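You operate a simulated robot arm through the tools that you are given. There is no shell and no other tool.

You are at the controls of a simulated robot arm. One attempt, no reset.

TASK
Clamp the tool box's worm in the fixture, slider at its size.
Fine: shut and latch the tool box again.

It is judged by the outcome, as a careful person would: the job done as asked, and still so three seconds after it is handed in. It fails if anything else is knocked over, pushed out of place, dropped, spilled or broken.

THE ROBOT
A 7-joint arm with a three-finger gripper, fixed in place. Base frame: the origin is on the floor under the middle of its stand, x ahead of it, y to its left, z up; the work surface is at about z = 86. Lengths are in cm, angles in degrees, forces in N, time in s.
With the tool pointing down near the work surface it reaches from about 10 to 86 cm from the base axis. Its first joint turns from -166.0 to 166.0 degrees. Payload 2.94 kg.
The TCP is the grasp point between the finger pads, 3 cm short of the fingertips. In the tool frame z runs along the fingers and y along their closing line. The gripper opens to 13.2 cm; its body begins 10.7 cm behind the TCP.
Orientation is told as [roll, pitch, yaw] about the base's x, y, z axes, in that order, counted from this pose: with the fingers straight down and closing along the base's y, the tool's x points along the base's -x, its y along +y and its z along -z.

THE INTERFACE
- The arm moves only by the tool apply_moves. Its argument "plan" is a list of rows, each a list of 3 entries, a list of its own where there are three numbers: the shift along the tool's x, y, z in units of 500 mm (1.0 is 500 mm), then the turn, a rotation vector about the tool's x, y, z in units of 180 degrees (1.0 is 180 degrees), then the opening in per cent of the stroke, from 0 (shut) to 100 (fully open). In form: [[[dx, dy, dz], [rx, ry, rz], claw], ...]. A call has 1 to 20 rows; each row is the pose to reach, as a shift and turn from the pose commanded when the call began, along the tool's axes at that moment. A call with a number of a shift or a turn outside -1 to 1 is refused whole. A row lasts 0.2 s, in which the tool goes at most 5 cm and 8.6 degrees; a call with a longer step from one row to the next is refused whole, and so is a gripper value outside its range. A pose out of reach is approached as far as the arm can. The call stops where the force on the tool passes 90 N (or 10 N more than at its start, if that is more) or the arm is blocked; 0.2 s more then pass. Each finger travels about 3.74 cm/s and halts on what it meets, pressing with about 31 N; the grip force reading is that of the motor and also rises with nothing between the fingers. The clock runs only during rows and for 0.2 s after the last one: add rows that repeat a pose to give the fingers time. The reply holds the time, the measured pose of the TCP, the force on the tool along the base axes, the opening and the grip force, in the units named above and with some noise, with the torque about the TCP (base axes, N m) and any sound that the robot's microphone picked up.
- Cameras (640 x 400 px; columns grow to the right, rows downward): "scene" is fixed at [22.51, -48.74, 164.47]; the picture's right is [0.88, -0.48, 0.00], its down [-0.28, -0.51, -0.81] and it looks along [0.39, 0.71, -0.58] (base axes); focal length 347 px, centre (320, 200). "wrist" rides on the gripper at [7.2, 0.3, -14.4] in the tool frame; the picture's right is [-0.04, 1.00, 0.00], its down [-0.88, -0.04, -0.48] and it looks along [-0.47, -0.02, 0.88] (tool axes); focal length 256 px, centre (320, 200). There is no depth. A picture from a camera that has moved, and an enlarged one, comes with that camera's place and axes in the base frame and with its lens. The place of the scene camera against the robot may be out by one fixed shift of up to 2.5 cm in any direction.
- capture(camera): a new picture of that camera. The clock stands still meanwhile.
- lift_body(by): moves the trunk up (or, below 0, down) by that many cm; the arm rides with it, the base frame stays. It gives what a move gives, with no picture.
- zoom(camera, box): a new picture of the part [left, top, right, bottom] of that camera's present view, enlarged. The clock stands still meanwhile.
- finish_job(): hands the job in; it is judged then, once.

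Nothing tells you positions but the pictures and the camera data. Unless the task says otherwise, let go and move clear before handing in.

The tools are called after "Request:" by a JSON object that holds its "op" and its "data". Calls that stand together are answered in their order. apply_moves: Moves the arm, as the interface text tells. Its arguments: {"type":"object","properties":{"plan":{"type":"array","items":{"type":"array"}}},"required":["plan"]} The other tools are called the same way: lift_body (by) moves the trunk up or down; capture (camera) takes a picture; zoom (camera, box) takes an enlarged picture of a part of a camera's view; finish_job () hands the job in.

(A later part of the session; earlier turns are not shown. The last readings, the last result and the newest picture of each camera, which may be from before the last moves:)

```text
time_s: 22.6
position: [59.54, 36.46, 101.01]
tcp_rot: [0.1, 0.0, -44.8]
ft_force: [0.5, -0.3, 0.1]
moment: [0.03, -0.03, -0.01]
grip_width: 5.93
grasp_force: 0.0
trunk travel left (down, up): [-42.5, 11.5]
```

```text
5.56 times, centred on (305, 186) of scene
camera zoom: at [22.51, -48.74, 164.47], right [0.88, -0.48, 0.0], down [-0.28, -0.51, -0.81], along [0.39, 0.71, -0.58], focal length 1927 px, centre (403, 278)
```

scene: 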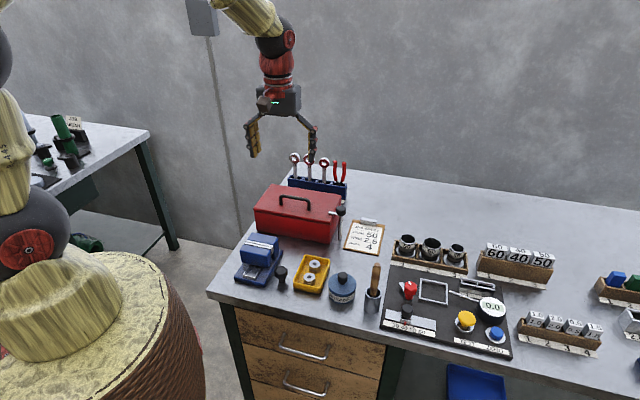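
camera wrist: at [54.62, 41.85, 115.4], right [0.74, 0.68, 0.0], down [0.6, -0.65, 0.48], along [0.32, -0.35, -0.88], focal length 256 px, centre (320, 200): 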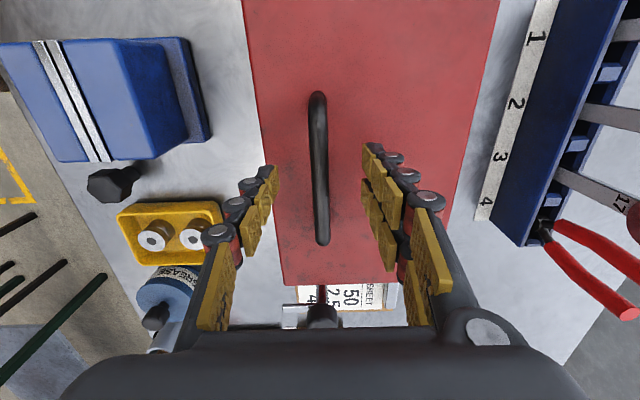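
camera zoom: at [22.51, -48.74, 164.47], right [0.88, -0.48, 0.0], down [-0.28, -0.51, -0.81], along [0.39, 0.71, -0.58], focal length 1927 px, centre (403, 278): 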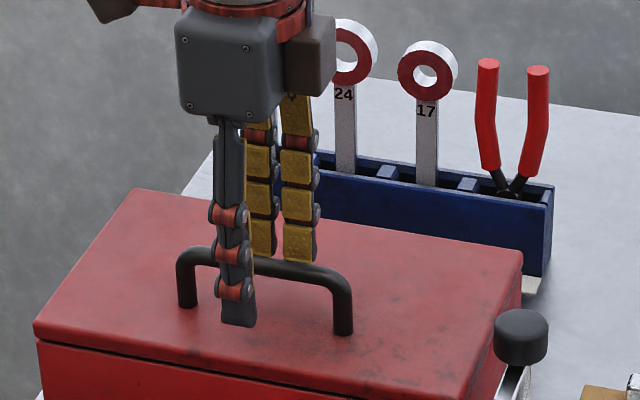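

The bar is centred between the fingers. I'll go down 1 cm and close on it.

Request:
{"op": "apply_moves", "data": {"plan": [[[0, 0, 0.022], [0, 0, 0], 45], [[0, 0, 0.022], [0, 0, 0], 45], [[0, 0, 0.022], [0, 0, 0], 30], [[0, 0, 0.022], [0, 0, 0], 15], [[0, 0, 0.022], [0, 0, 0], 0], [[0, 0, 0.022], [0, 0, 0], 0], [[0, 0, 0.022], [0, 0, 0], 0], [[0, 0, 0.022], [0, 0, 0], 0]]}}

Request:
{"op": "capture", "data": {"camera": "wrist"}}

Request:
{"op": "zoom", "data": {"camera": "scene", "box": [260, 150, 350, 222]}}

```text
time_s: 24.4
position: [59.63, 36.57, 99.98]
tcp_rot: [-0.1, 0.0, -44.9]
ft_force: [2.2, 2.7, 0.0]
moment: [0.01, 0.0, -0.07]
grip_width: 1.06
grasp_force: 37.1
trunk travel left (down, up): [-42.5, 11.5]
```

```text
taken
camera wrist: at [54.61, 41.91, 114.34], right [0.74, 0.68, 0.0], down [0.6, -0.65, 0.48], along [0.32, -0.35, -0.88], focal length 256 px, centre (320, 200)
```

wrist: 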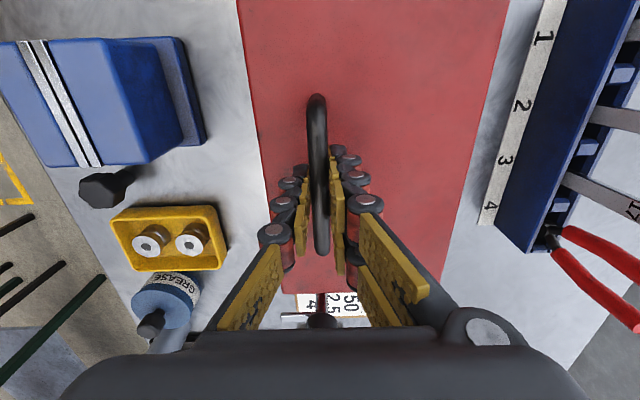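

```text
5.56 times, centred on (305, 186) of scene
camera zoom: at [22.51, -48.74, 164.47], right [0.88, -0.48, 0.0], down [-0.28, -0.51, -0.81], along [0.39, 0.71, -0.58], focal length 1927 px, centre (403, 278)
```

zoom: 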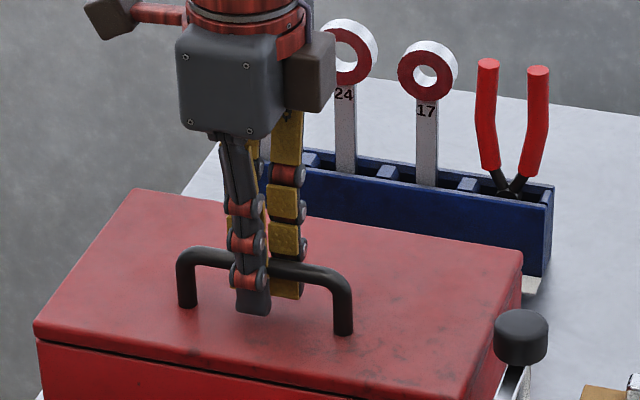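

The bar is gripped at 1.06 cm width. I'll lift it about 10° along the expected hinge arc and check the forces and pictures.

Request:
{"op": "apply_moves", "data": {"plan": [[[0, 0.0045, -0.0093], [0, 0, 0], 0], [[0, 0.0095, -0.0188], [0, 0, 0], 0], [[0, 0.0152, -0.0286], [0, 0, 0], 0], [[0, 0.0212, -0.0384], [0, 0, 0], 0], [[0, 0.0212, -0.0384], [0, 0, 0], 0]]}}

Request:
{"op": "zoom", "data": {"camera": "scene", "box": [240, 140, 360, 240]}}

Request:
{"op": "capture", "data": {"camera": "wrist"}}

```text
time_s: 25.6
position: [60.46, 37.36, 101.93]
tcp_rot: [0.0, 0.0, -44.9]
ft_force: [4.0, 3.7, -7.8]
moment: [0.03, 0.27, -0.26]
grip_width: 1.13
grasp_force: 38.0
trunk travel left (down, up): [-42.5, 11.5]
```

```text
4.00 times, centred on (300, 190) of scene
camera zoom: at [22.51, -48.74, 164.47], right [0.88, -0.48, 0.0], down [-0.28, -0.51, -0.81], along [0.39, 0.71, -0.58], focal length 1387 px, centre (400, 240)
```

zoom: 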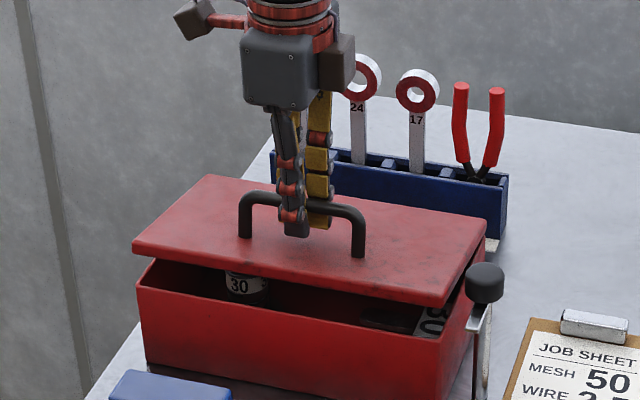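

```text
taken
camera wrist: at [55.4, 42.7, 116.25], right [0.74, 0.68, 0.0], down [0.6, -0.65, 0.48], along [0.32, -0.35, -0.88], focal length 256 px, centre (320, 200)
```

wrist: 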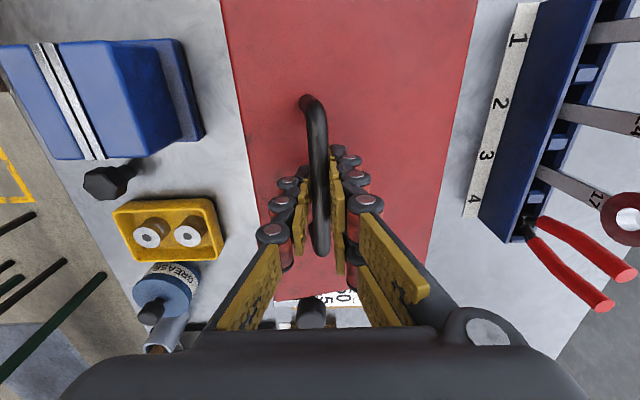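

The lid hinges at the back as expected, and a cup marked 30 is visible inside. I'll carry on along the arc to about 40°.

Request:
{"op": "apply_moves", "data": {"plan": [[[0, 0.013, -0.0176], [0, 0, 0], 0], [[0, 0.0275, -0.034], [0, 0, 0], 0], [[0, 0.0434, -0.0492], [0, 0, 0], 0], [[0, 0.0606, -0.0628], [0, 0, 0], 0], [[0, 0.0788, -0.075], [0, 0, 0], 0], [[0, 0.0982, -0.0856], [0, 0, 0], 0], [[0, 0.0982, -0.0856], [0, 0, 0], 0]]}}

Request:
{"op": "zoom", "data": {"camera": "scene", "box": [240, 120, 384, 240]}}

Request:
{"op": "capture", "data": {"camera": "wrist"}}

```text
time_s: 27.2
position: [63.92, 40.86, 105.97]
tcp_rot: [-0.3, 0.0, -44.9]
ft_force: [8.3, 7.2, -32.6]
moment: [-0.17, 0.19, -0.59]
grip_width: 1.13
grasp_force: 37.7
trunk travel left (down, up): [-42.5, 11.5]
```

```text
3.33 times, centred on (312, 180) of scene
camera zoom: at [22.51, -48.74, 164.47], right [0.88, -0.48, 0.0], down [-0.28, -0.51, -0.81], along [0.39, 0.71, -0.58], focal length 1156 px, centre (347, 267)
```

zoom: 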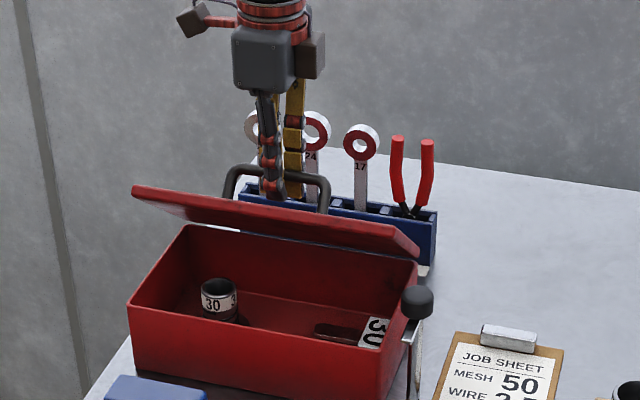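

```text
taken
camera wrist: at [59.0, 46.27, 120.31], right [0.74, 0.68, -0.01], down [0.6, -0.65, 0.48], along [0.32, -0.35, -0.88], focal length 256 px, centre (320, 200)
```

wrist: 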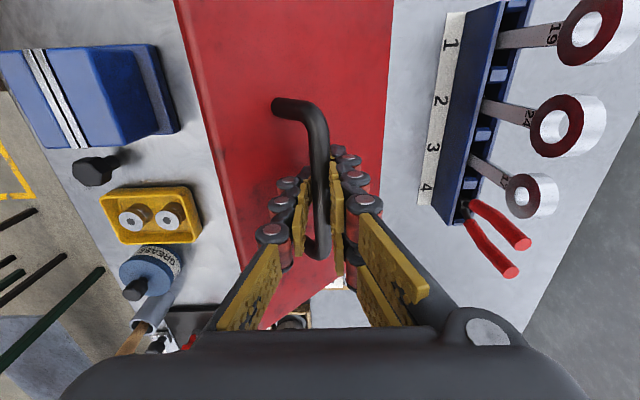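

The lid is near 38° and moving on its arc, but there is a 34 N inward pull. The real hinge is slightly lower than I assumed, so I'll correct the arc centre to about e2 = 79.5 and z = 93.5 and continue to about 65°.

Request:
{"op": "apply_moves", "data": {"plan": [[[0, 0.002, 0.0084], [0, 0, 0], 0], [[0, 0.016, 0.002], [0, 0, 0], 0], [[0, 0.0312, -0.003], [0, 0, 0], 0], [[0, 0.0528, -0.009], [0, 0, 0], 0], [[0, 0.0748, -0.013], [0, 0, 0], 0], [[0, 0.0972, -0.015], [0, 0, 0], 0], [[0, 0.1196, -0.0152], [0, 0, 0], 0], [[0, 0.1196, -0.0152], [0, 0, 0], 0]]}}

Request:
{"op": "zoom", "data": {"camera": "scene", "box": [240, 120, 384, 240]}}

Request:
{"op": "capture", "data": {"camera": "wrist"}}

```text
time_s: 29.0
position: [68.11, 44.89, 106.88]
tcp_rot: [-0.1, 0.0, -45.0]
ft_force: [0.4, -4.6, -1.7]
moment: [-0.31, -0.16, -0.77]
grip_width: 1.16
grasp_force: 37.5
trunk travel left (down, up): [-42.5, 11.5]
```

```text
3.33 times, centred on (312, 180) of scene
camera zoom: at [22.51, -48.74, 164.47], right [0.88, -0.48, 0.0], down [-0.28, -0.51, -0.81], along [0.39, 0.71, -0.58], focal length 1156 px, centre (347, 267)
```

zoom: 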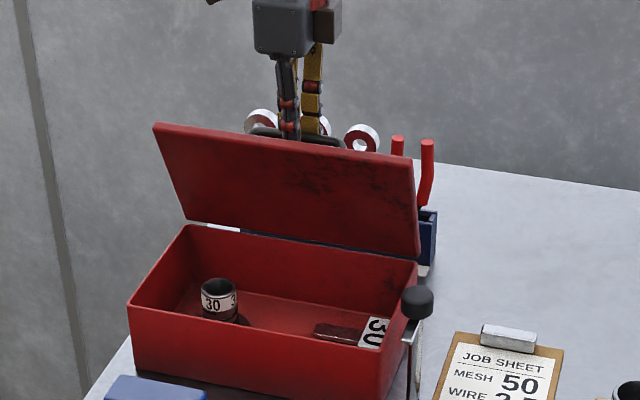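

```text
taken
camera wrist: at [63.02, 50.3, 121.34], right [0.74, 0.68, 0.0], down [0.6, -0.65, 0.48], along [0.32, -0.35, -0.88], focal length 256 px, centre (320, 200)
```

wrist: 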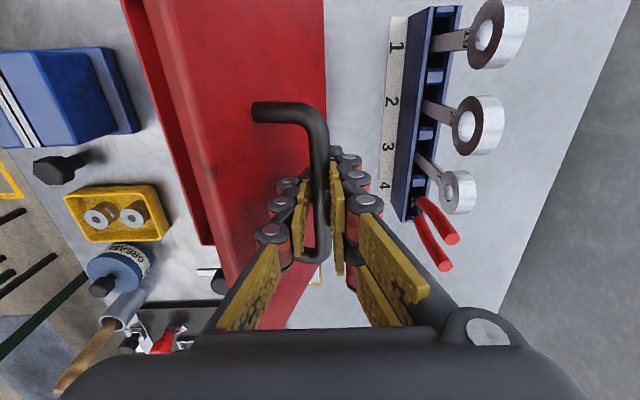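

The forces are almost zero now, so the arc is right. I'll continue to about 82° and watch the left finger's clearance to the lid and the reach.

Request:
{"op": "apply_moves", "data": {"plan": [[[0, 0.0224, 0.0018], [0, 0, 0], 0], [[0, 0.0444, 0.0056], [0, 0, 0], 0], [[0, 0.0662, 0.0112], [0, 0, 0], 0], [[0, 0.0746, 0.014], [0, 0, 0], 0], [[0, 0.0746, 0.014], [0, 0, 0], 0]]}}

Request:
{"op": "zoom", "data": {"camera": "scene", "box": [240, 100, 384, 220]}}

Request:
{"op": "capture", "data": {"camera": "wrist"}}

```text
time_s: 30.2
position: [70.69, 47.56, 106.09]
tcp_rot: [-0.1, 0.0, -44.8]
ft_force: [2.1, -5.7, -5.3]
moment: [-0.21, -0.09, -0.64]
grip_width: 1.12
grasp_force: 36.8
trunk travel left (down, up): [-42.5, 11.5]
```

```text
3.33 times, centred on (312, 160) of scene
camera zoom: at [22.51, -48.74, 164.47], right [0.88, -0.48, 0.0], down [-0.28, -0.51, -0.81], along [0.39, 0.71, -0.58], focal length 1156 px, centre (347, 333)
```

zoom: 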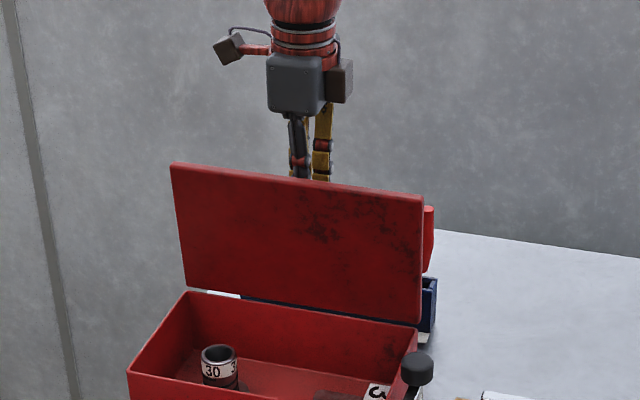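

```text
taken
camera wrist: at [65.66, 52.94, 120.5], right [0.74, 0.68, 0.0], down [0.6, -0.65, 0.48], along [0.32, -0.35, -0.88], focal length 256 px, centre (320, 200)
```

wrist: 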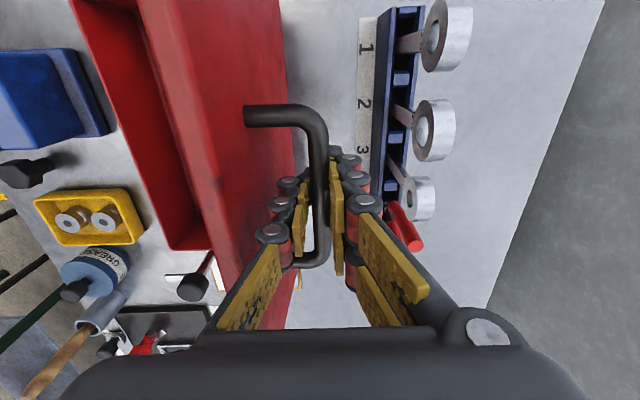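

The lid is at about 82° with low forces. I'll go on to about 93° in small steps; the wrench rings are still about 3 cm behind the fingers.

Request:
{"op": "apply_moves", "data": {"plan": [[[0, 0.0126, 0.0046], [0, 0, 0], 0], [[0, 0.023, 0.0094], [0, 0, 0], 0], [[0, 0.033, 0.014], [0, 0, 0], 0], [[0, 0.0448, 0.0204], [0, 0, 0], 0], [[0, 0.0448, 0.0204], [0, 0, 0], 0]]}}

Request:
{"op": "zoom", "data": {"camera": "scene", "box": [240, 100, 384, 220]}}

Request:
{"op": "capture", "data": {"camera": "wrist"}}

```text
time_s: 31.4
position: [72.23, 49.13, 104.99]
tcp_rot: [-0.2, 0.0, -44.8]
ft_force: [-3.6, -5.9, -12.1]
moment: [-0.05, 0.04, -0.63]
grip_width: 1.06
grasp_force: 36.4
trunk travel left (down, up): [-42.5, 11.5]
```

```text
3.33 times, centred on (312, 160) of scene
camera zoom: at [22.51, -48.74, 164.47], right [0.88, -0.48, 0.0], down [-0.28, -0.51, -0.81], along [0.39, 0.71, -0.58], focal length 1156 px, centre (347, 333)
```

zoom: 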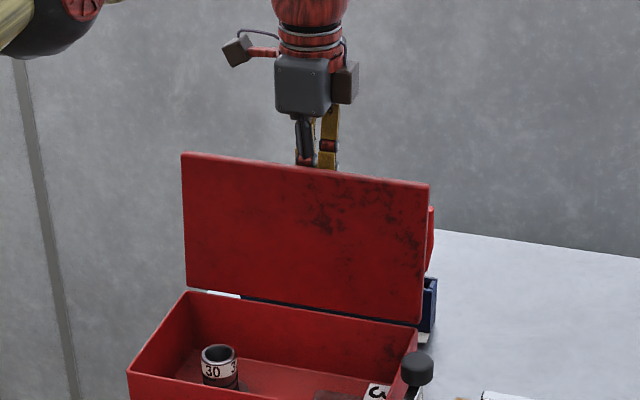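

```text
taken
camera wrist: at [67.21, 54.49, 119.43], right [0.74, 0.68, 0.0], down [0.6, -0.65, 0.48], along [0.32, -0.35, -0.88], focal length 256 px, centre (320, 200)
```

wrist: 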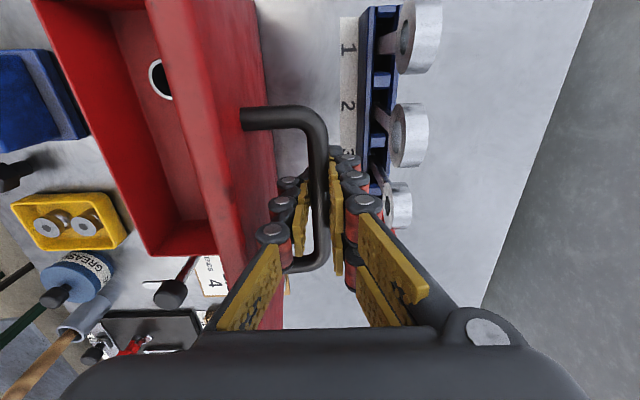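

The lid is just past vertical and the rear fingers have about 2 cm to the wrench rings. I'll lean it a few degrees further, then loosen the grip slightly so the fingers still guard it while I see which way it leans.

Request:
{"op": "apply_moves", "data": {"plan": [[[0, 0.0076, 0.007], [0, 0, 0], 0], [[0, 0.0152, 0.0144], [0, 0, 0], 0], [[0, 0.0152, 0.0144], [0, 0, 0], 0], [[0, 0.0152, 0.0144], [0, 0, 0], 8], [[0, 0.0152, 0.0144], [0, 0, 0], 15], [[0, 0.0152, 0.0144], [0, 0, 0], 15], [[0, 0.0152, 0.0144], [0, 0, 0], 15]]}}

Request:
{"op": "zoom", "data": {"camera": "scene", "box": [240, 100, 384, 220]}}

Request:
{"op": "capture", "data": {"camera": "wrist"}}

```text
time_s: 33.0
position: [72.76, 49.8, 104.58]
tcp_rot: [0.0, 0.0, -44.9]
ft_force: [0.8, 1.3, 0.5]
moment: [-0.1, 0.04, 0.0]
grip_width: 1.92
grasp_force: 0.0
trunk travel left (down, up): [-42.5, 11.5]
```

```text
3.33 times, centred on (312, 160) of scene
camera zoom: at [22.51, -48.74, 164.47], right [0.88, -0.48, 0.0], down [-0.28, -0.51, -0.81], along [0.39, 0.71, -0.58], focal length 1156 px, centre (347, 333)
```

zoom: 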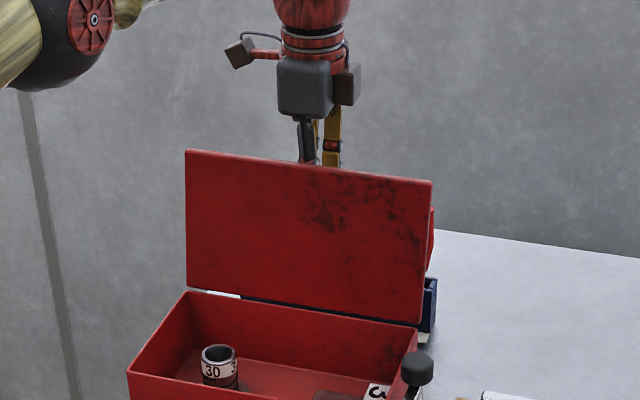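

```text
taken
camera wrist: at [67.76, 55.06, 118.9], right [0.74, 0.68, 0.0], down [0.6, -0.65, 0.48], along [0.32, -0.35, -0.88], focal length 256 px, centre (320, 200)
```

wrist: 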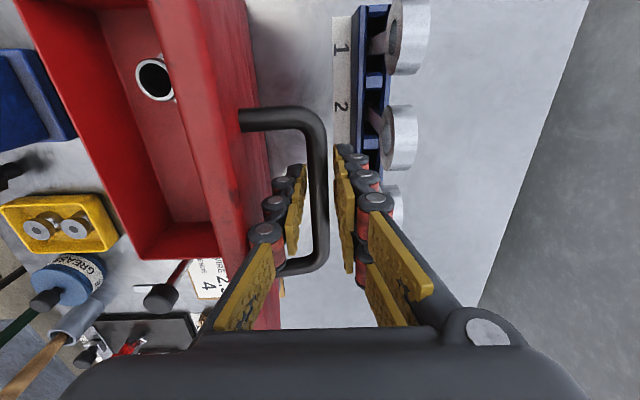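

The lid stays put with no force on the fingers, so the hinge holds it past vertical. I'll rise slowly out of the handle and check it stays.

Request:
{"op": "apply_moves", "data": {"plan": [[[0, 0.002, -0.015], [0, 0, 0], 15], [[0, 0.003, -0.03], [0, 0, 0], 15], [[0, 0.003, -0.05], [0, 0, 0], 15], [[0, 0.003, -0.07], [0, 0, 0], 15], [[0, 0.003, -0.085], [0, 0, 0], 15], [[0, 0.003, -0.085], [0, 0, 0], 15]]}}

Request:
{"op": "capture", "data": {"camera": "wrist"}}

Request:
{"op": "zoom", "data": {"camera": "scene", "box": [240, 100, 384, 220]}}

```text
time_s: 34.4
position: [72.82, 49.87, 108.9]
tcp_rot: [-0.1, -0.1, -44.8]
ft_force: [1.3, -0.2, -0.2]
moment: [-0.01, 0.01, 0.01]
grip_width: 1.91
grasp_force: 0.0
trunk travel left (down, up): [-42.5, 11.5]
```

```text
taken
camera wrist: at [67.87, 55.21, 123.16], right [0.74, 0.68, 0.0], down [0.6, -0.65, 0.48], along [0.32, -0.35, -0.88], focal length 256 px, centre (320, 200)
```

wrist: 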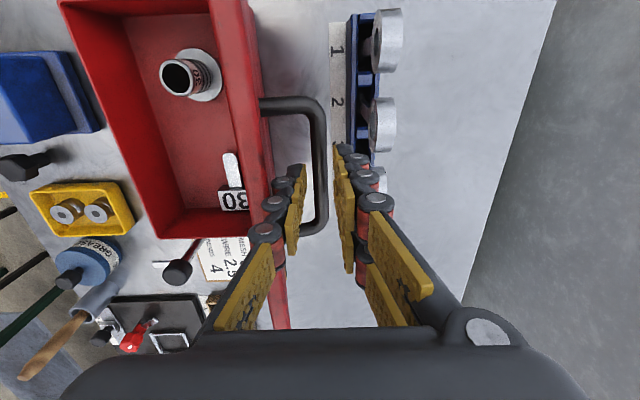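

```text
3.33 times, centred on (312, 160) of scene
camera zoom: at [22.51, -48.74, 164.47], right [0.88, -0.48, 0.0], down [-0.28, -0.51, -0.81], along [0.39, 0.71, -0.58], focal length 1156 px, centre (347, 333)
```

zoom: 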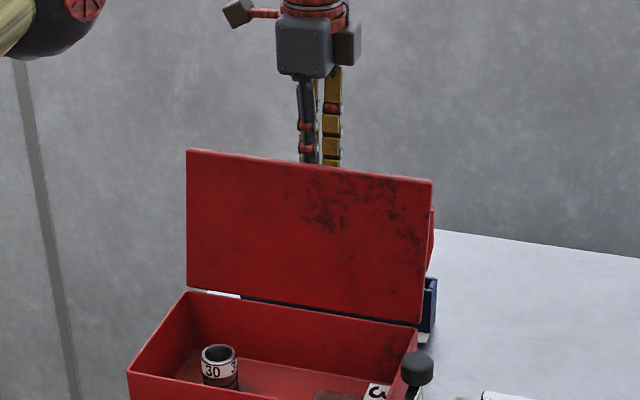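

The lid holds open by itself. I'll rise further and draw back to look inside the box.

Request:
{"op": "apply_moves", "data": {"plan": [[[0, 0, -0.08], [0, 0, 0], 15], [[0, 0, -0.16], [0, 0, 0], 15], [[0, -0.08, -0.2], [0, 0, 0], 15], [[0, -0.16, -0.22], [0, 0, 0], 15], [[0, -0.24, -0.22], [0, 0, 0], 15], [[0, -0.32, -0.22], [0, 0, 0], 15], [[0, -0.32, -0.22], [0, 0, 0], 15]]}}

Request:
{"op": "capture", "data": {"camera": "wrist"}}

Request:
{"op": "zoom", "data": {"camera": "scene", "box": [240, 180, 370, 260]}}

```text
time_s: 36.0
position: [61.44, 38.47, 119.64]
tcp_rot: [-0.1, -0.1, -44.9]
ft_force: [0.3, 0.1, -0.4]
moment: [-0.03, 0.01, 0.03]
grip_width: 1.97
grasp_force: 0.0
trunk travel left (down, up): [-42.5, 11.5]
```

```text
taken
camera wrist: at [56.52, 43.83, 134.0], right [0.74, 0.68, 0.0], down [0.6, -0.65, 0.48], along [0.32, -0.35, -0.88], focal length 256 px, centre (320, 200)
```

wrist: 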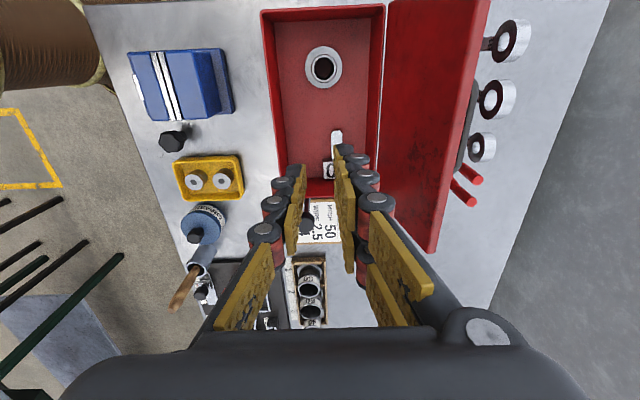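

```text
4.92 times, centred on (305, 220) of scene
camera zoom: at [22.51, -48.74, 164.47], right [0.88, -0.48, 0.0], down [-0.28, -0.51, -0.81], along [0.39, 0.71, -0.58], focal length 1707 px, centre (394, 102)
```

zoom: 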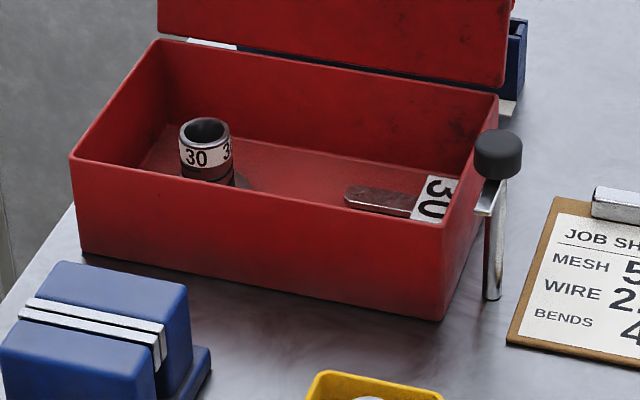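

Two things lie in the box: a cup-like part marked 30 on a flange, and a flat piece with a block marked 30. I'll zoom in to tell which one is the worm.

Request:
{"op": "zoom", "data": {"camera": "wrist", "box": [260, 0, 400, 88]}}

Request:
{"op": "zoom", "data": {"camera": "wrist", "box": [290, 110, 370, 200]}}

Request:
{"op": "zoom", "data": {"camera": "scene", "box": [305, 210, 335, 230]}}

Request:
{"op": "zoom", "data": {"camera": "scene", "box": [385, 225, 475, 285]}}

Request:
{"op": "zoom", "data": {"camera": "scene", "box": [470, 235, 560, 295]}}

```text
4.55 times, centred on (330, 44) of wrist
camera zoom: at [56.52, 43.83, 134.0], right [0.74, 0.68, 0.0], down [0.6, -0.65, 0.48], along [0.32, -0.35, -0.88], focal length 1164 px, centre (274, 909)
```

zoom: 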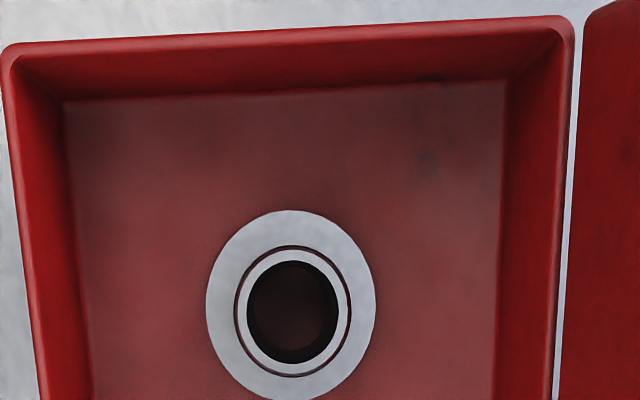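

```text
4.44 times, centred on (330, 155) of wrist
camera zoom: at [56.52, 43.83, 134.0], right [0.74, 0.68, 0.0], down [0.6, -0.65, 0.48], along [0.32, -0.35, -0.88], focal length 1138 px, centre (276, 400)
```

zoom: 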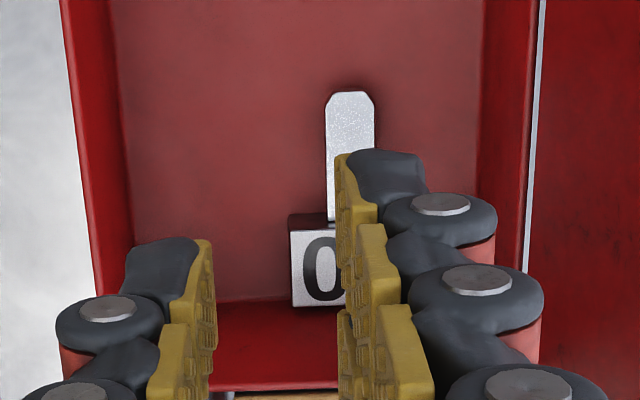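

```text
16.00 times, centred on (320, 220) of scene
camera zoom: at [22.51, -48.74, 164.47], right [0.88, -0.48, 0.0], down [-0.28, -0.51, -0.81], along [0.39, 0.71, -0.58], focal length 5549 px, centre (320, -120)
```

zoom: 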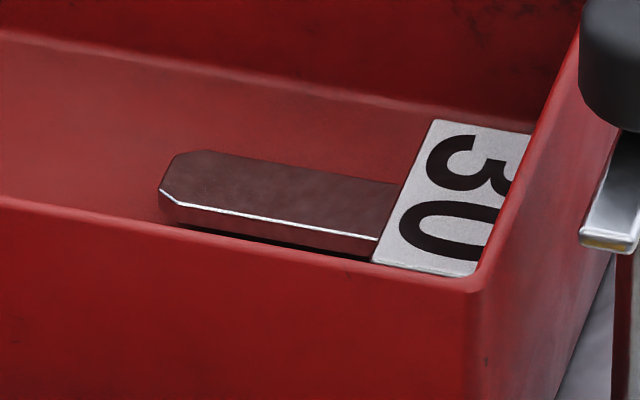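

```text
6.67 times, centred on (430, 255) of scene
camera zoom: at [22.51, -48.74, 164.47], right [0.88, -0.48, 0.0], down [-0.28, -0.51, -0.81], along [0.39, 0.71, -0.58], focal length 2312 px, centre (-413, -167)
```

zoom: 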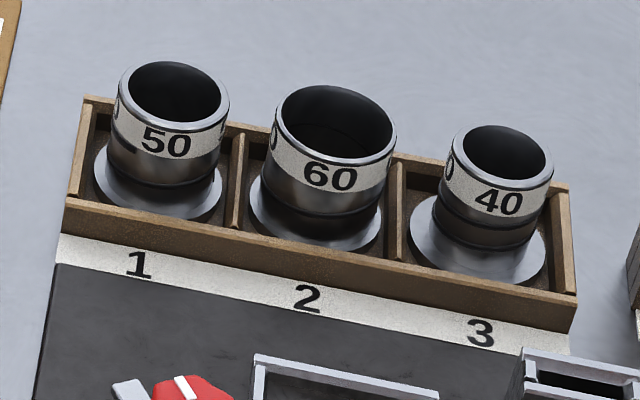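

```text
6.67 times, centred on (515, 265) of scene
camera zoom: at [22.51, -48.74, 164.47], right [0.88, -0.48, 0.0], down [-0.28, -0.51, -0.81], along [0.39, 0.71, -0.58], focal length 2312 px, centre (-980, -233)
```

zoom: 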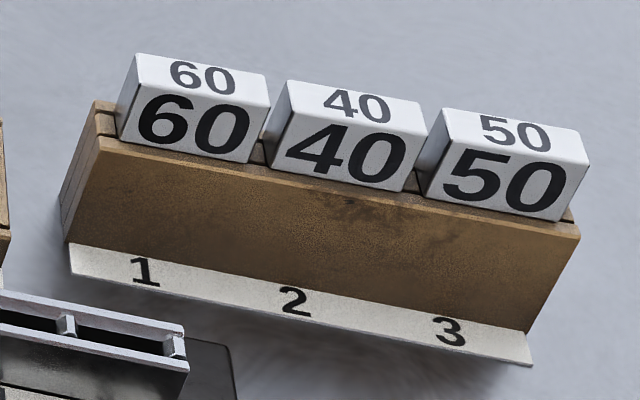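

This shop makes chain-link: "mesh", "wire", flat blades with number blocks, and flanged tubes. The worm is the flanged tube the wire runs through, so I want the tube marked 30 rather than the blade with the 30 block. First I'll look closely at the fixture.

Request:
{"op": "apply_moves", "data": {"plan": [[[-0.0625, -0.0424, 0.0], [0, 0, -0.0417], 30], [[-0.125, -0.0848, 0.0], [0, 0, -0.0833], 40], [[-0.1875, -0.1272, 0.0], [0, 0, -0.125], 50], [[-0.25, -0.1697, 0.0], [0, 0, -0.1667], 60], [[-0.3125, -0.2121, 0.0], [0, 0, -0.2083], 60], [[-0.375, -0.2545, 0.0], [0, 0, -0.25], 60], [[-0.4375, -0.2969, 0.0], [0, 0, -0.2917], 60], [[-0.5, -0.3393, 0.01], [0, 0, -0.3333], 60], [[-0.5625, -0.3818, 0.02], [0, 0, -0.375], 60], [[-0.625, -0.4242, 0.03], [0, 0, -0.4167], 60], [[-0.6875, -0.4666, 0.032], [0, 0, -0.4583], 60], [[-0.75, -0.509, 0.032], [0, 0, -0.5], 60], [[-0.75, -0.509, 0.032], [0, 0, -0.5], 60]]}}

Request:
{"op": "capture", "data": {"camera": "wrist"}}

Request:
{"op": "capture", "data": {"camera": "scene"}}

```text
time_s: 38.8
position: [70.24, -5.96, 118.07]
tcp_rot: [0.0, 0.0, 45.2]
ft_force: [-0.3, 0.0, 0.6]
moment: [0.0, -0.01, -0.05]
grip_width: 7.88
grasp_force: 0.1
trunk travel left (down, up): [-42.5, 11.5]
```

```text
taken
camera wrist: at [64.81, -10.88, 132.51], right [-0.68, 0.73, 0.0], down [0.65, 0.6, 0.48], along [0.35, 0.32, -0.88], focal length 256 px, centre (320, 200)
```

wrist: 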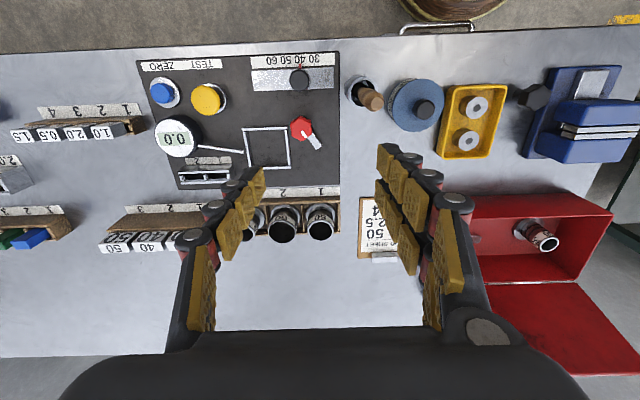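

```text
taken
```

scene: 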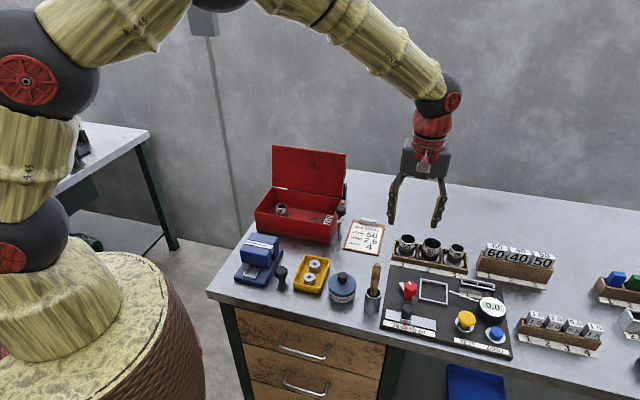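

I have a clear view of the fixture from here. I'll zoom in on the slider scale, clamp and seat.

Request:
{"op": "zoom", "data": {"camera": "wrist", "box": [235, 45, 345, 115]}}

Request:
{"op": "zoom", "data": {"camera": "wrist", "box": [225, 100, 345, 180]}}

Request:
{"op": "zoom", "data": {"camera": "scene", "box": [380, 275, 450, 340]}}

Request:
{"op": "zoom", "data": {"camera": "scene", "box": [390, 265, 500, 330]}}

```text
5.71 times, centred on (290, 80) of wrist
camera zoom: at [64.81, -10.88, 132.51], right [-0.68, 0.73, 0.0], down [0.65, 0.6, 0.48], along [0.35, 0.32, -0.88], focal length 1463 px, centre (491, 886)
```

zoom: 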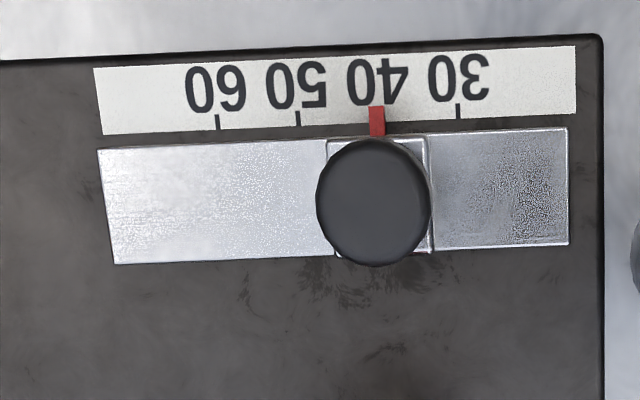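

```text
5.00 times, centred on (285, 140) of wrist
camera zoom: at [64.81, -10.88, 132.51], right [-0.68, 0.73, 0.0], down [0.65, 0.6, 0.48], along [0.35, 0.32, -0.88], focal length 1280 px, centre (495, 500)
```

zoom: 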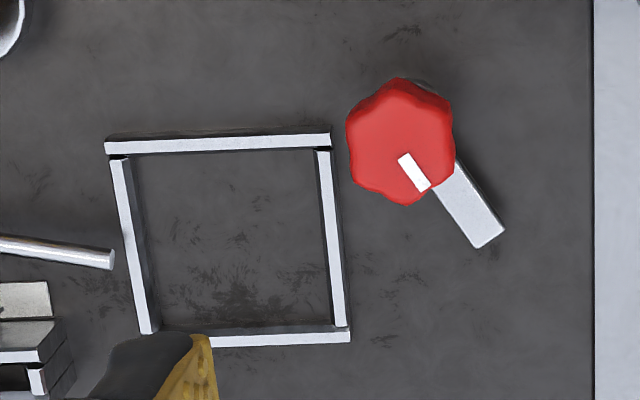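

```text
6.15 times, centred on (415, 308) of scene
camera zoom: at [22.51, -48.74, 164.47], right [0.88, -0.48, 0.0], down [-0.28, -0.51, -0.81], along [0.39, 0.71, -0.58], focal length 2134 px, centre (-265, -462)
```

zoom: 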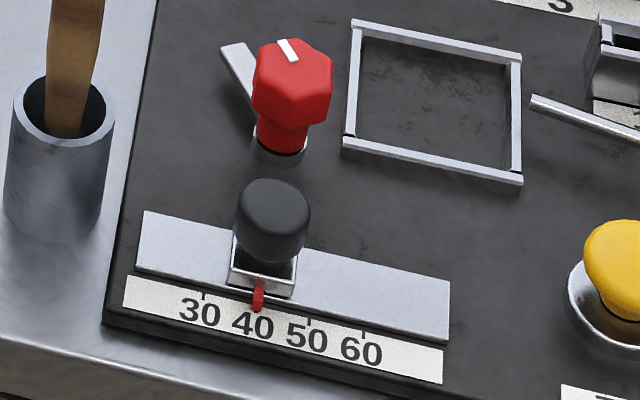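

```text
5.82 times, centred on (445, 298) of scene
camera zoom: at [22.51, -48.74, 164.47], right [0.88, -0.48, 0.0], down [-0.28, -0.51, -0.81], along [0.39, 0.71, -0.58], focal length 2018 px, centre (-407, -367)
```

zoom: 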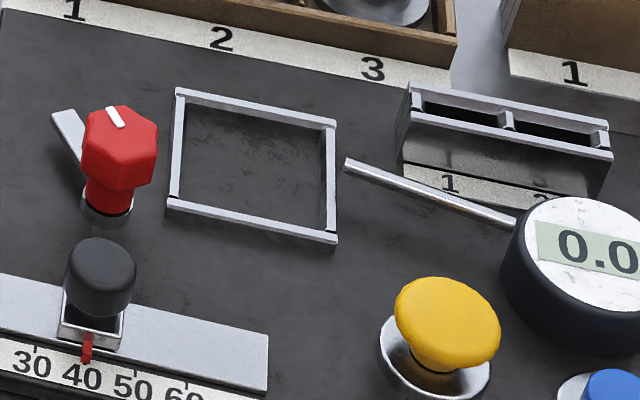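

The slider pointer reads 40 now. Ticks are 2.21 cm apart along the bench, so it must move 2.2 cm left to 30. The slider knob is at about (68.5, -11.5) with its top near z = 91.5, and I'll go above it with yaw 90° so the fingers fit between the brush cup and the red clamp knob.

Request:
{"op": "apply_moves", "data": {"plan": [[[0.0173, -0.0089, 0.04], [0, 0, -0.0417], 55], [[0.0346, -0.0177, 0.08], [0, 0, -0.0833], 50], [[0.0519, -0.0266, 0.12], [0, 0, -0.125], 45], [[0.0692, -0.0355, 0.16], [0, 0, -0.1667], 42], [[0.0865, -0.0443, 0.21], [0, 0, -0.2083], 42], [[0.1038, -0.0532, 0.26], [0, 0, -0.25], 42], [[0.1038, -0.0532, 0.26], [0, 0, -0.25], 42]]}}

Request:
{"op": "capture", "data": {"camera": "wrist"}}

Request:
{"op": "zoom", "data": {"camera": "scene", "box": [340, 210, 500, 350]}}

```text
time_s: 40.4
position: [68.19, -11.57, 104.99]
tcp_rot: [0.0, 0.0, 90.2]
ft_force: [-0.6, 0.2, 0.7]
moment: [0.0, -0.02, 0.01]
grip_width: 5.54
grasp_force: 0.0
trunk travel left (down, up): [-42.5, 11.5]
```

```text
taken
camera wrist: at [67.79, -18.69, 119.53], right [-1.0, 0.04, 0.0], down [0.04, 0.88, 0.48], along [0.02, 0.48, -0.88], focal length 256 px, centre (320, 200)
```

wrist: 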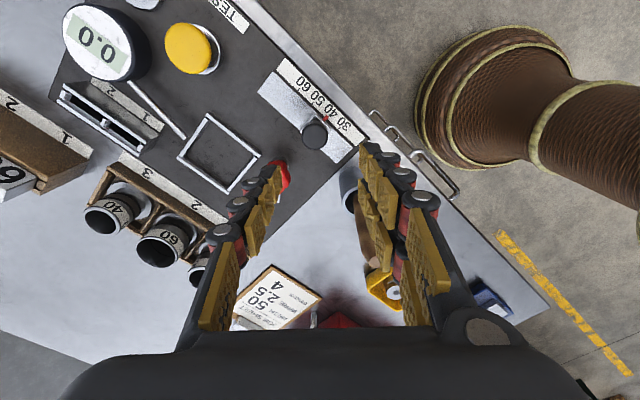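

```text
2.86 times, centred on (420, 280) of scene
camera zoom: at [22.51, -48.74, 164.47], right [0.88, -0.48, 0.0], down [-0.28, -0.51, -0.81], along [0.39, 0.71, -0.58], focal length 991 px, centre (34, -29)
```

zoom: 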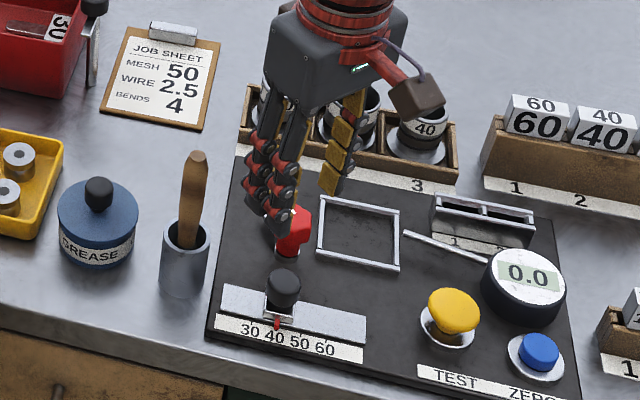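

The slider knob is under the gripper. I'll zoom for a precise fix and check the clearance to the brush.

Request:
{"op": "zoom", "data": {"camera": "wrist", "box": [260, 70, 400, 158]}}

Request:
{"op": "zoom", "data": {"camera": "wrist", "box": [300, 110, 460, 300]}}

```text
4.55 times, centred on (330, 114) of wrist
camera zoom: at [67.79, -18.69, 119.53], right [-1.0, 0.04, 0.0], down [0.04, 0.88, 0.48], along [0.02, 0.48, -0.88], focal length 1164 px, centre (274, 591)
```

zoom: 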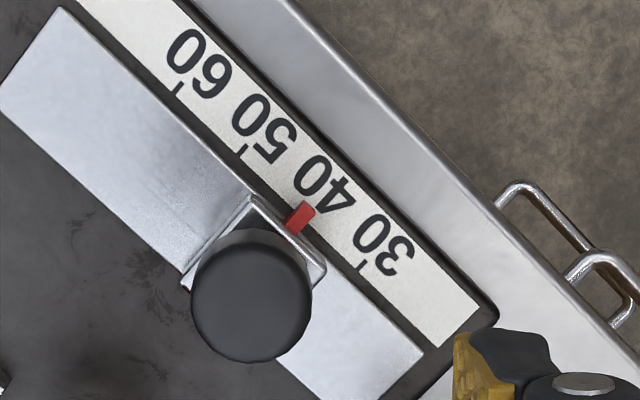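

```text
2.11 times, centred on (380, 205) of wrist
camera zoom: at [67.79, -18.69, 119.53], right [-1.0, 0.04, 0.0], down [0.04, 0.88, 0.48], along [0.02, 0.48, -0.88], focal length 539 px, centre (194, 190)
```

zoom: 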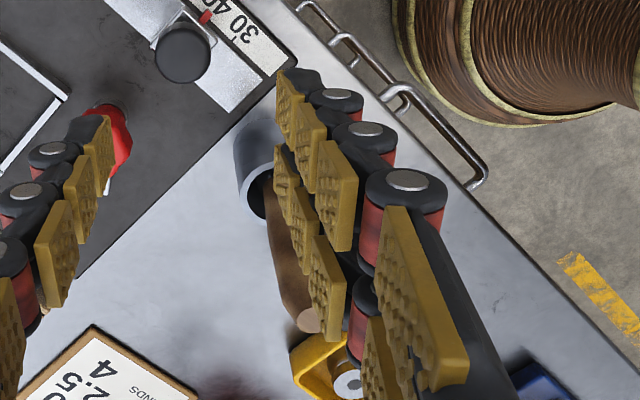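

The knob centre is at (68.55, -11.49). I'll narrow the opening, shift slightly and go down around it, keeping the tips above the rail plate.

Request:
{"op": "apply_moves", "data": {"plan": [[[-0.001, -0.007, 0.06], [0, 0, -0.02], 36], [[-0.001, -0.007, 0.12], [0, 0, -0.0389], 35], [[-0.001, -0.007, 0.17], [0, 0, -0.0389], 35], [[-0.001, -0.007, 0.21], [0, 0, -0.0389], 35], [[-0.001, -0.007, 0.235], [0, 0, -0.0389], 35], [[-0.001, -0.007, 0.25], [0, 0, -0.0389], 35], [[-0.001, -0.007, 0.25], [0, 0, -0.0389], 35]]}}

Request:
{"op": "capture", "data": {"camera": "wrist"}}

Request:
{"op": "zoom", "data": {"camera": "scene", "box": [350, 240, 450, 350]}}

```text
time_s: 42.0
position: [68.62, -11.43, 92.68]
tcp_rot: [0.0, 0.0, 97.0]
ft_force: [0.2, 0.3, -0.8]
moment: [0.0, -0.01, -0.04]
grip_width: 4.63
grasp_force: 0.0
trunk travel left (down, up): [-42.5, 11.5]
```

```text
taken
camera wrist: at [69.16, -18.67, 107.07], right [-1.0, -0.08, 0.0], down [-0.07, 0.88, 0.48], along [-0.04, 0.47, -0.88], focal length 256 px, centre (320, 200)
```

wrist: 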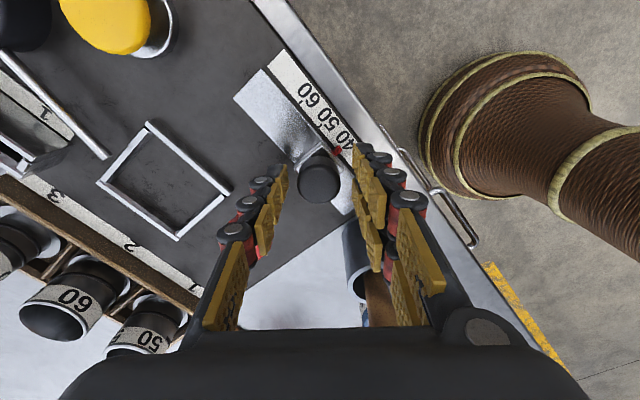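

```text
3.64 times, centred on (400, 295) of scene
camera zoom: at [22.51, -48.74, 164.47], right [0.88, -0.48, 0.0], down [-0.28, -0.51, -0.81], along [0.39, 0.71, -0.58], focal length 1261 px, centre (29, -146)
```

zoom: 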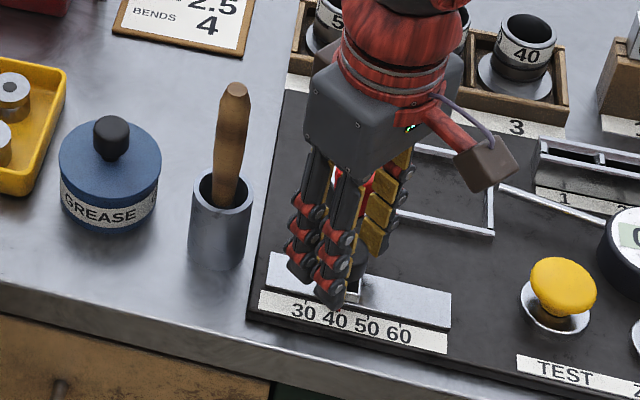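

The knob is centred between the fingers. I'll lower 0.6 cm and close on it.

Request:
{"op": "apply_moves", "data": {"plan": [[[0, 0, 0.012], [0, 0, 0], 35], [[0, 0, 0.012], [0, 0, 0], 25], [[0, 0, 0.012], [0, 0, 0], 15], [[0, 0, 0.012], [0, 0, 0], 10], [[0, 0, 0.012], [0, 0, 0], 10], [[0, 0, 0.012], [0, 0, 0], 10]]}}

Request:
{"op": "capture", "data": {"camera": "wrist"}}

```text
time_s: 43.4
position: [68.78, -11.44, 92.16]
tcp_rot: [-0.1, 0.0, 97.1]
ft_force: [2.8, 2.5, 1.1]
moment: [0.02, -0.05, 0.03]
grip_width: 2.84
grasp_force: 45.8
trunk travel left (down, up): [-42.5, 11.5]
```

```text
taken
camera wrist: at [69.22, -18.64, 106.46], right [-1.0, -0.08, 0.0], down [-0.07, 0.88, 0.48], along [-0.04, 0.47, -0.88], focal length 256 px, centre (320, 200)
```

wrist: 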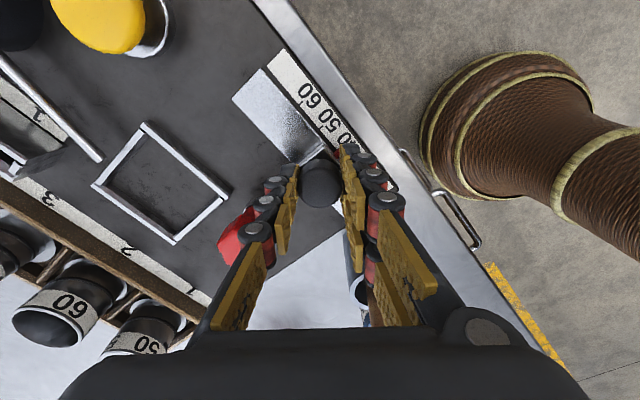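

The slider knob is gripped at 2.84 cm. I'll slide it 2.2 cm left along the rail toward 30.

Request:
{"op": "apply_moves", "data": {"plan": [[[-0.0087, 0.0068, 0], [0, 0, 0], 10], [[-0.0174, 0.0136, 0], [0, 0, 0], 10], [[-0.0261, 0.0204, 0], [0, 0, 0], 10], [[-0.0348, 0.0272, 0], [0, 0, 0], 10], [[-0.0348, 0.0272, 0], [0, 0, 0], 10]]}}

Request:
{"op": "capture", "data": {"camera": "wrist"}}

Request:
{"op": "zoom", "data": {"camera": "scene", "box": [350, 260, 450, 350]}}

```text
time_s: 44.6
position: [67.19, -10.06, 92.17]
tcp_rot: [0.1, 0.0, 97.1]
ft_force: [0.5, 1.6, -0.9]
moment: [0.18, 0.11, -0.04]
grip_width: 2.85
grasp_force: 44.9
trunk travel left (down, up): [-42.5, 11.5]
```

```text
taken
camera wrist: at [67.7, -17.11, 106.46], right [-1.0, -0.08, 0.0], down [-0.07, 0.88, 0.48], along [-0.04, 0.47, -0.88], focal length 256 px, centre (320, 200)
```

wrist: 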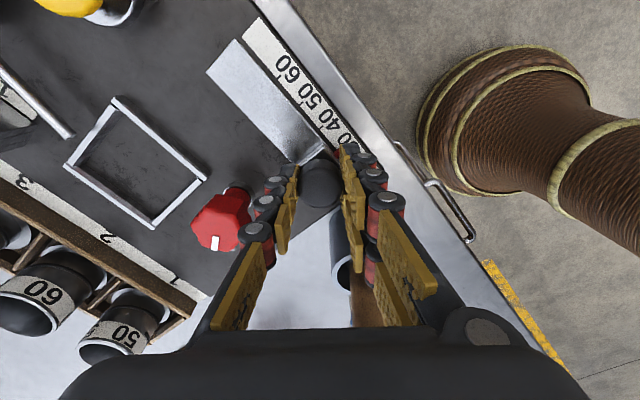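

```text
4.44 times, centred on (400, 305) of scene
camera zoom: at [22.51, -48.74, 164.47], right [0.88, -0.48, 0.0], down [-0.28, -0.51, -0.81], along [0.39, 0.71, -0.58], focal length 1541 px, centre (-36, -267)
```

zoom: 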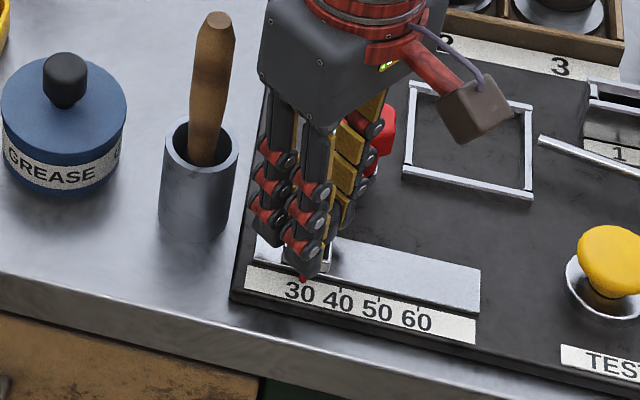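

The pointer is close to 30. I'll zoom in to read it before releasing.

Request:
{"op": "zoom", "data": {"camera": "scene", "box": [385, 310, 445, 345]}}

Request:
{"op": "zoom", "data": {"camera": "wrist", "box": [280, 90, 380, 170]}}

```text
10.67 times, centred on (415, 328) of scene
camera zoom: at [22.51, -48.74, 164.47], right [0.88, -0.48, 0.0], down [-0.28, -0.51, -0.81], along [0.39, 0.71, -0.58], focal length 3699 px, centre (-693, -1160)
```

zoom: 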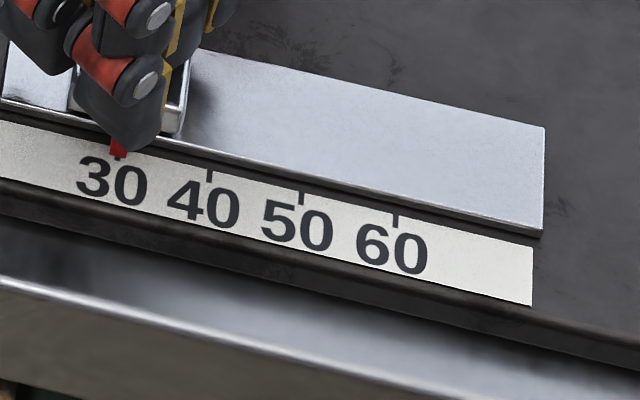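

```text
5.00 times, centred on (330, 130) of wrist
camera zoom: at [67.7, -17.11, 106.46], right [-1.0, -0.08, 0.0], down [-0.07, 0.88, 0.48], along [-0.04, 0.47, -0.88], focal length 1280 px, centre (270, 550)
```

zoom: 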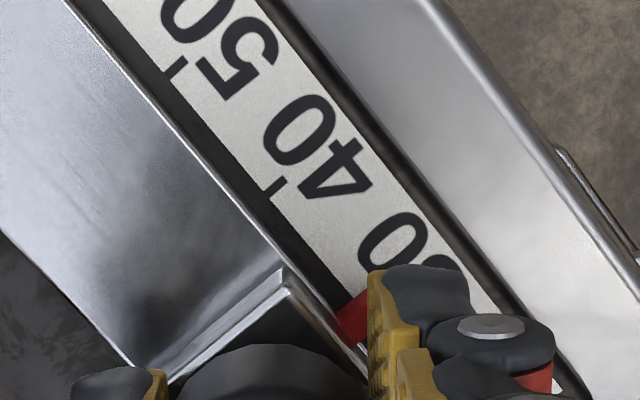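

The pointer sits on the 30 tick. I'll release gently and rise straight up.

Request:
{"op": "apply_moves", "data": {"plan": [[[0, 0, 0], [0, 0, 0], 20], [[0, 0, 0], [0, 0, 0], 28], [[0, 0, 0], [0, 0, 0], 30], [[0, 0, -0.03], [0, 0, 0], 30], [[0, 0, -0.08], [0, 0, 0], 30], [[0, 0, -0.16], [0, 0, 0], 30], [[0, 0, -0.24], [0, 0, 0], 30], [[0, 0, -0.32], [0, 0, 0], 40], [[0, 0, -0.4], [0, 0, 0.03], 50], [[0, 0, -0.48], [0, 0, 0.07], 50], [[0, 0, -0.5], [0, 0, 0.11], 50], [[0, 0, -0.5], [0, 0, 0.15], 50], [[0, 0, -0.5], [0, 0, 0.15], 50]]}}

Request:
{"op": "zoom", "data": {"camera": "scene", "box": [380, 280, 460, 345]}}

Request:
{"op": "capture", "data": {"camera": "wrist"}}

```text
time_s: 47.4
position: [67.08, -10.03, 116.96]
tcp_rot: [0.1, -0.1, 69.9]
ft_force: [0.5, -0.2, -0.2]
moment: [0.03, 0.0, 0.01]
grip_width: 6.6
grasp_force: 0.1
trunk travel left (down, up): [-42.5, 11.5]
```

```text
6.15 times, centred on (420, 312) of scene
camera zoom: at [22.51, -48.74, 164.47], right [0.88, -0.48, 0.0], down [-0.28, -0.51, -0.81], along [0.39, 0.71, -0.58], focal length 2134 px, centre (-295, -492)
```

zoom: 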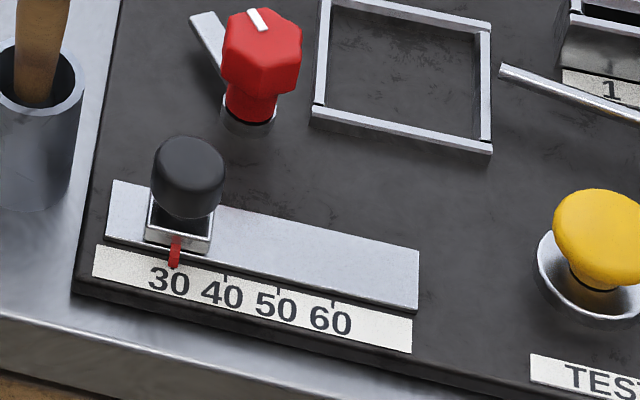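

```text
taken
camera wrist: at [64.21, -16.64, 131.42], right [-0.92, 0.38, 0.0], down [0.34, 0.81, 0.48], along [0.18, 0.44, -0.88], focal length 256 px, centre (320, 200)
```

wrist: 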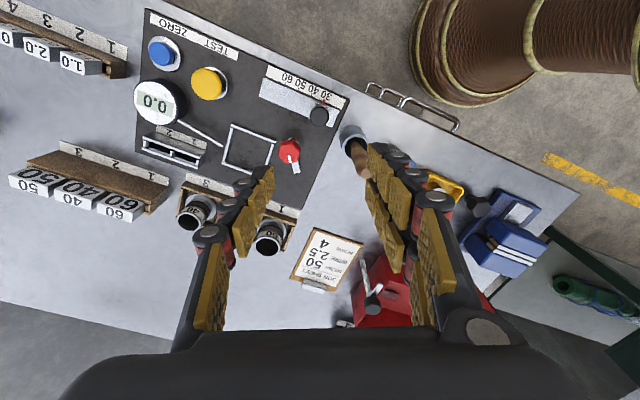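

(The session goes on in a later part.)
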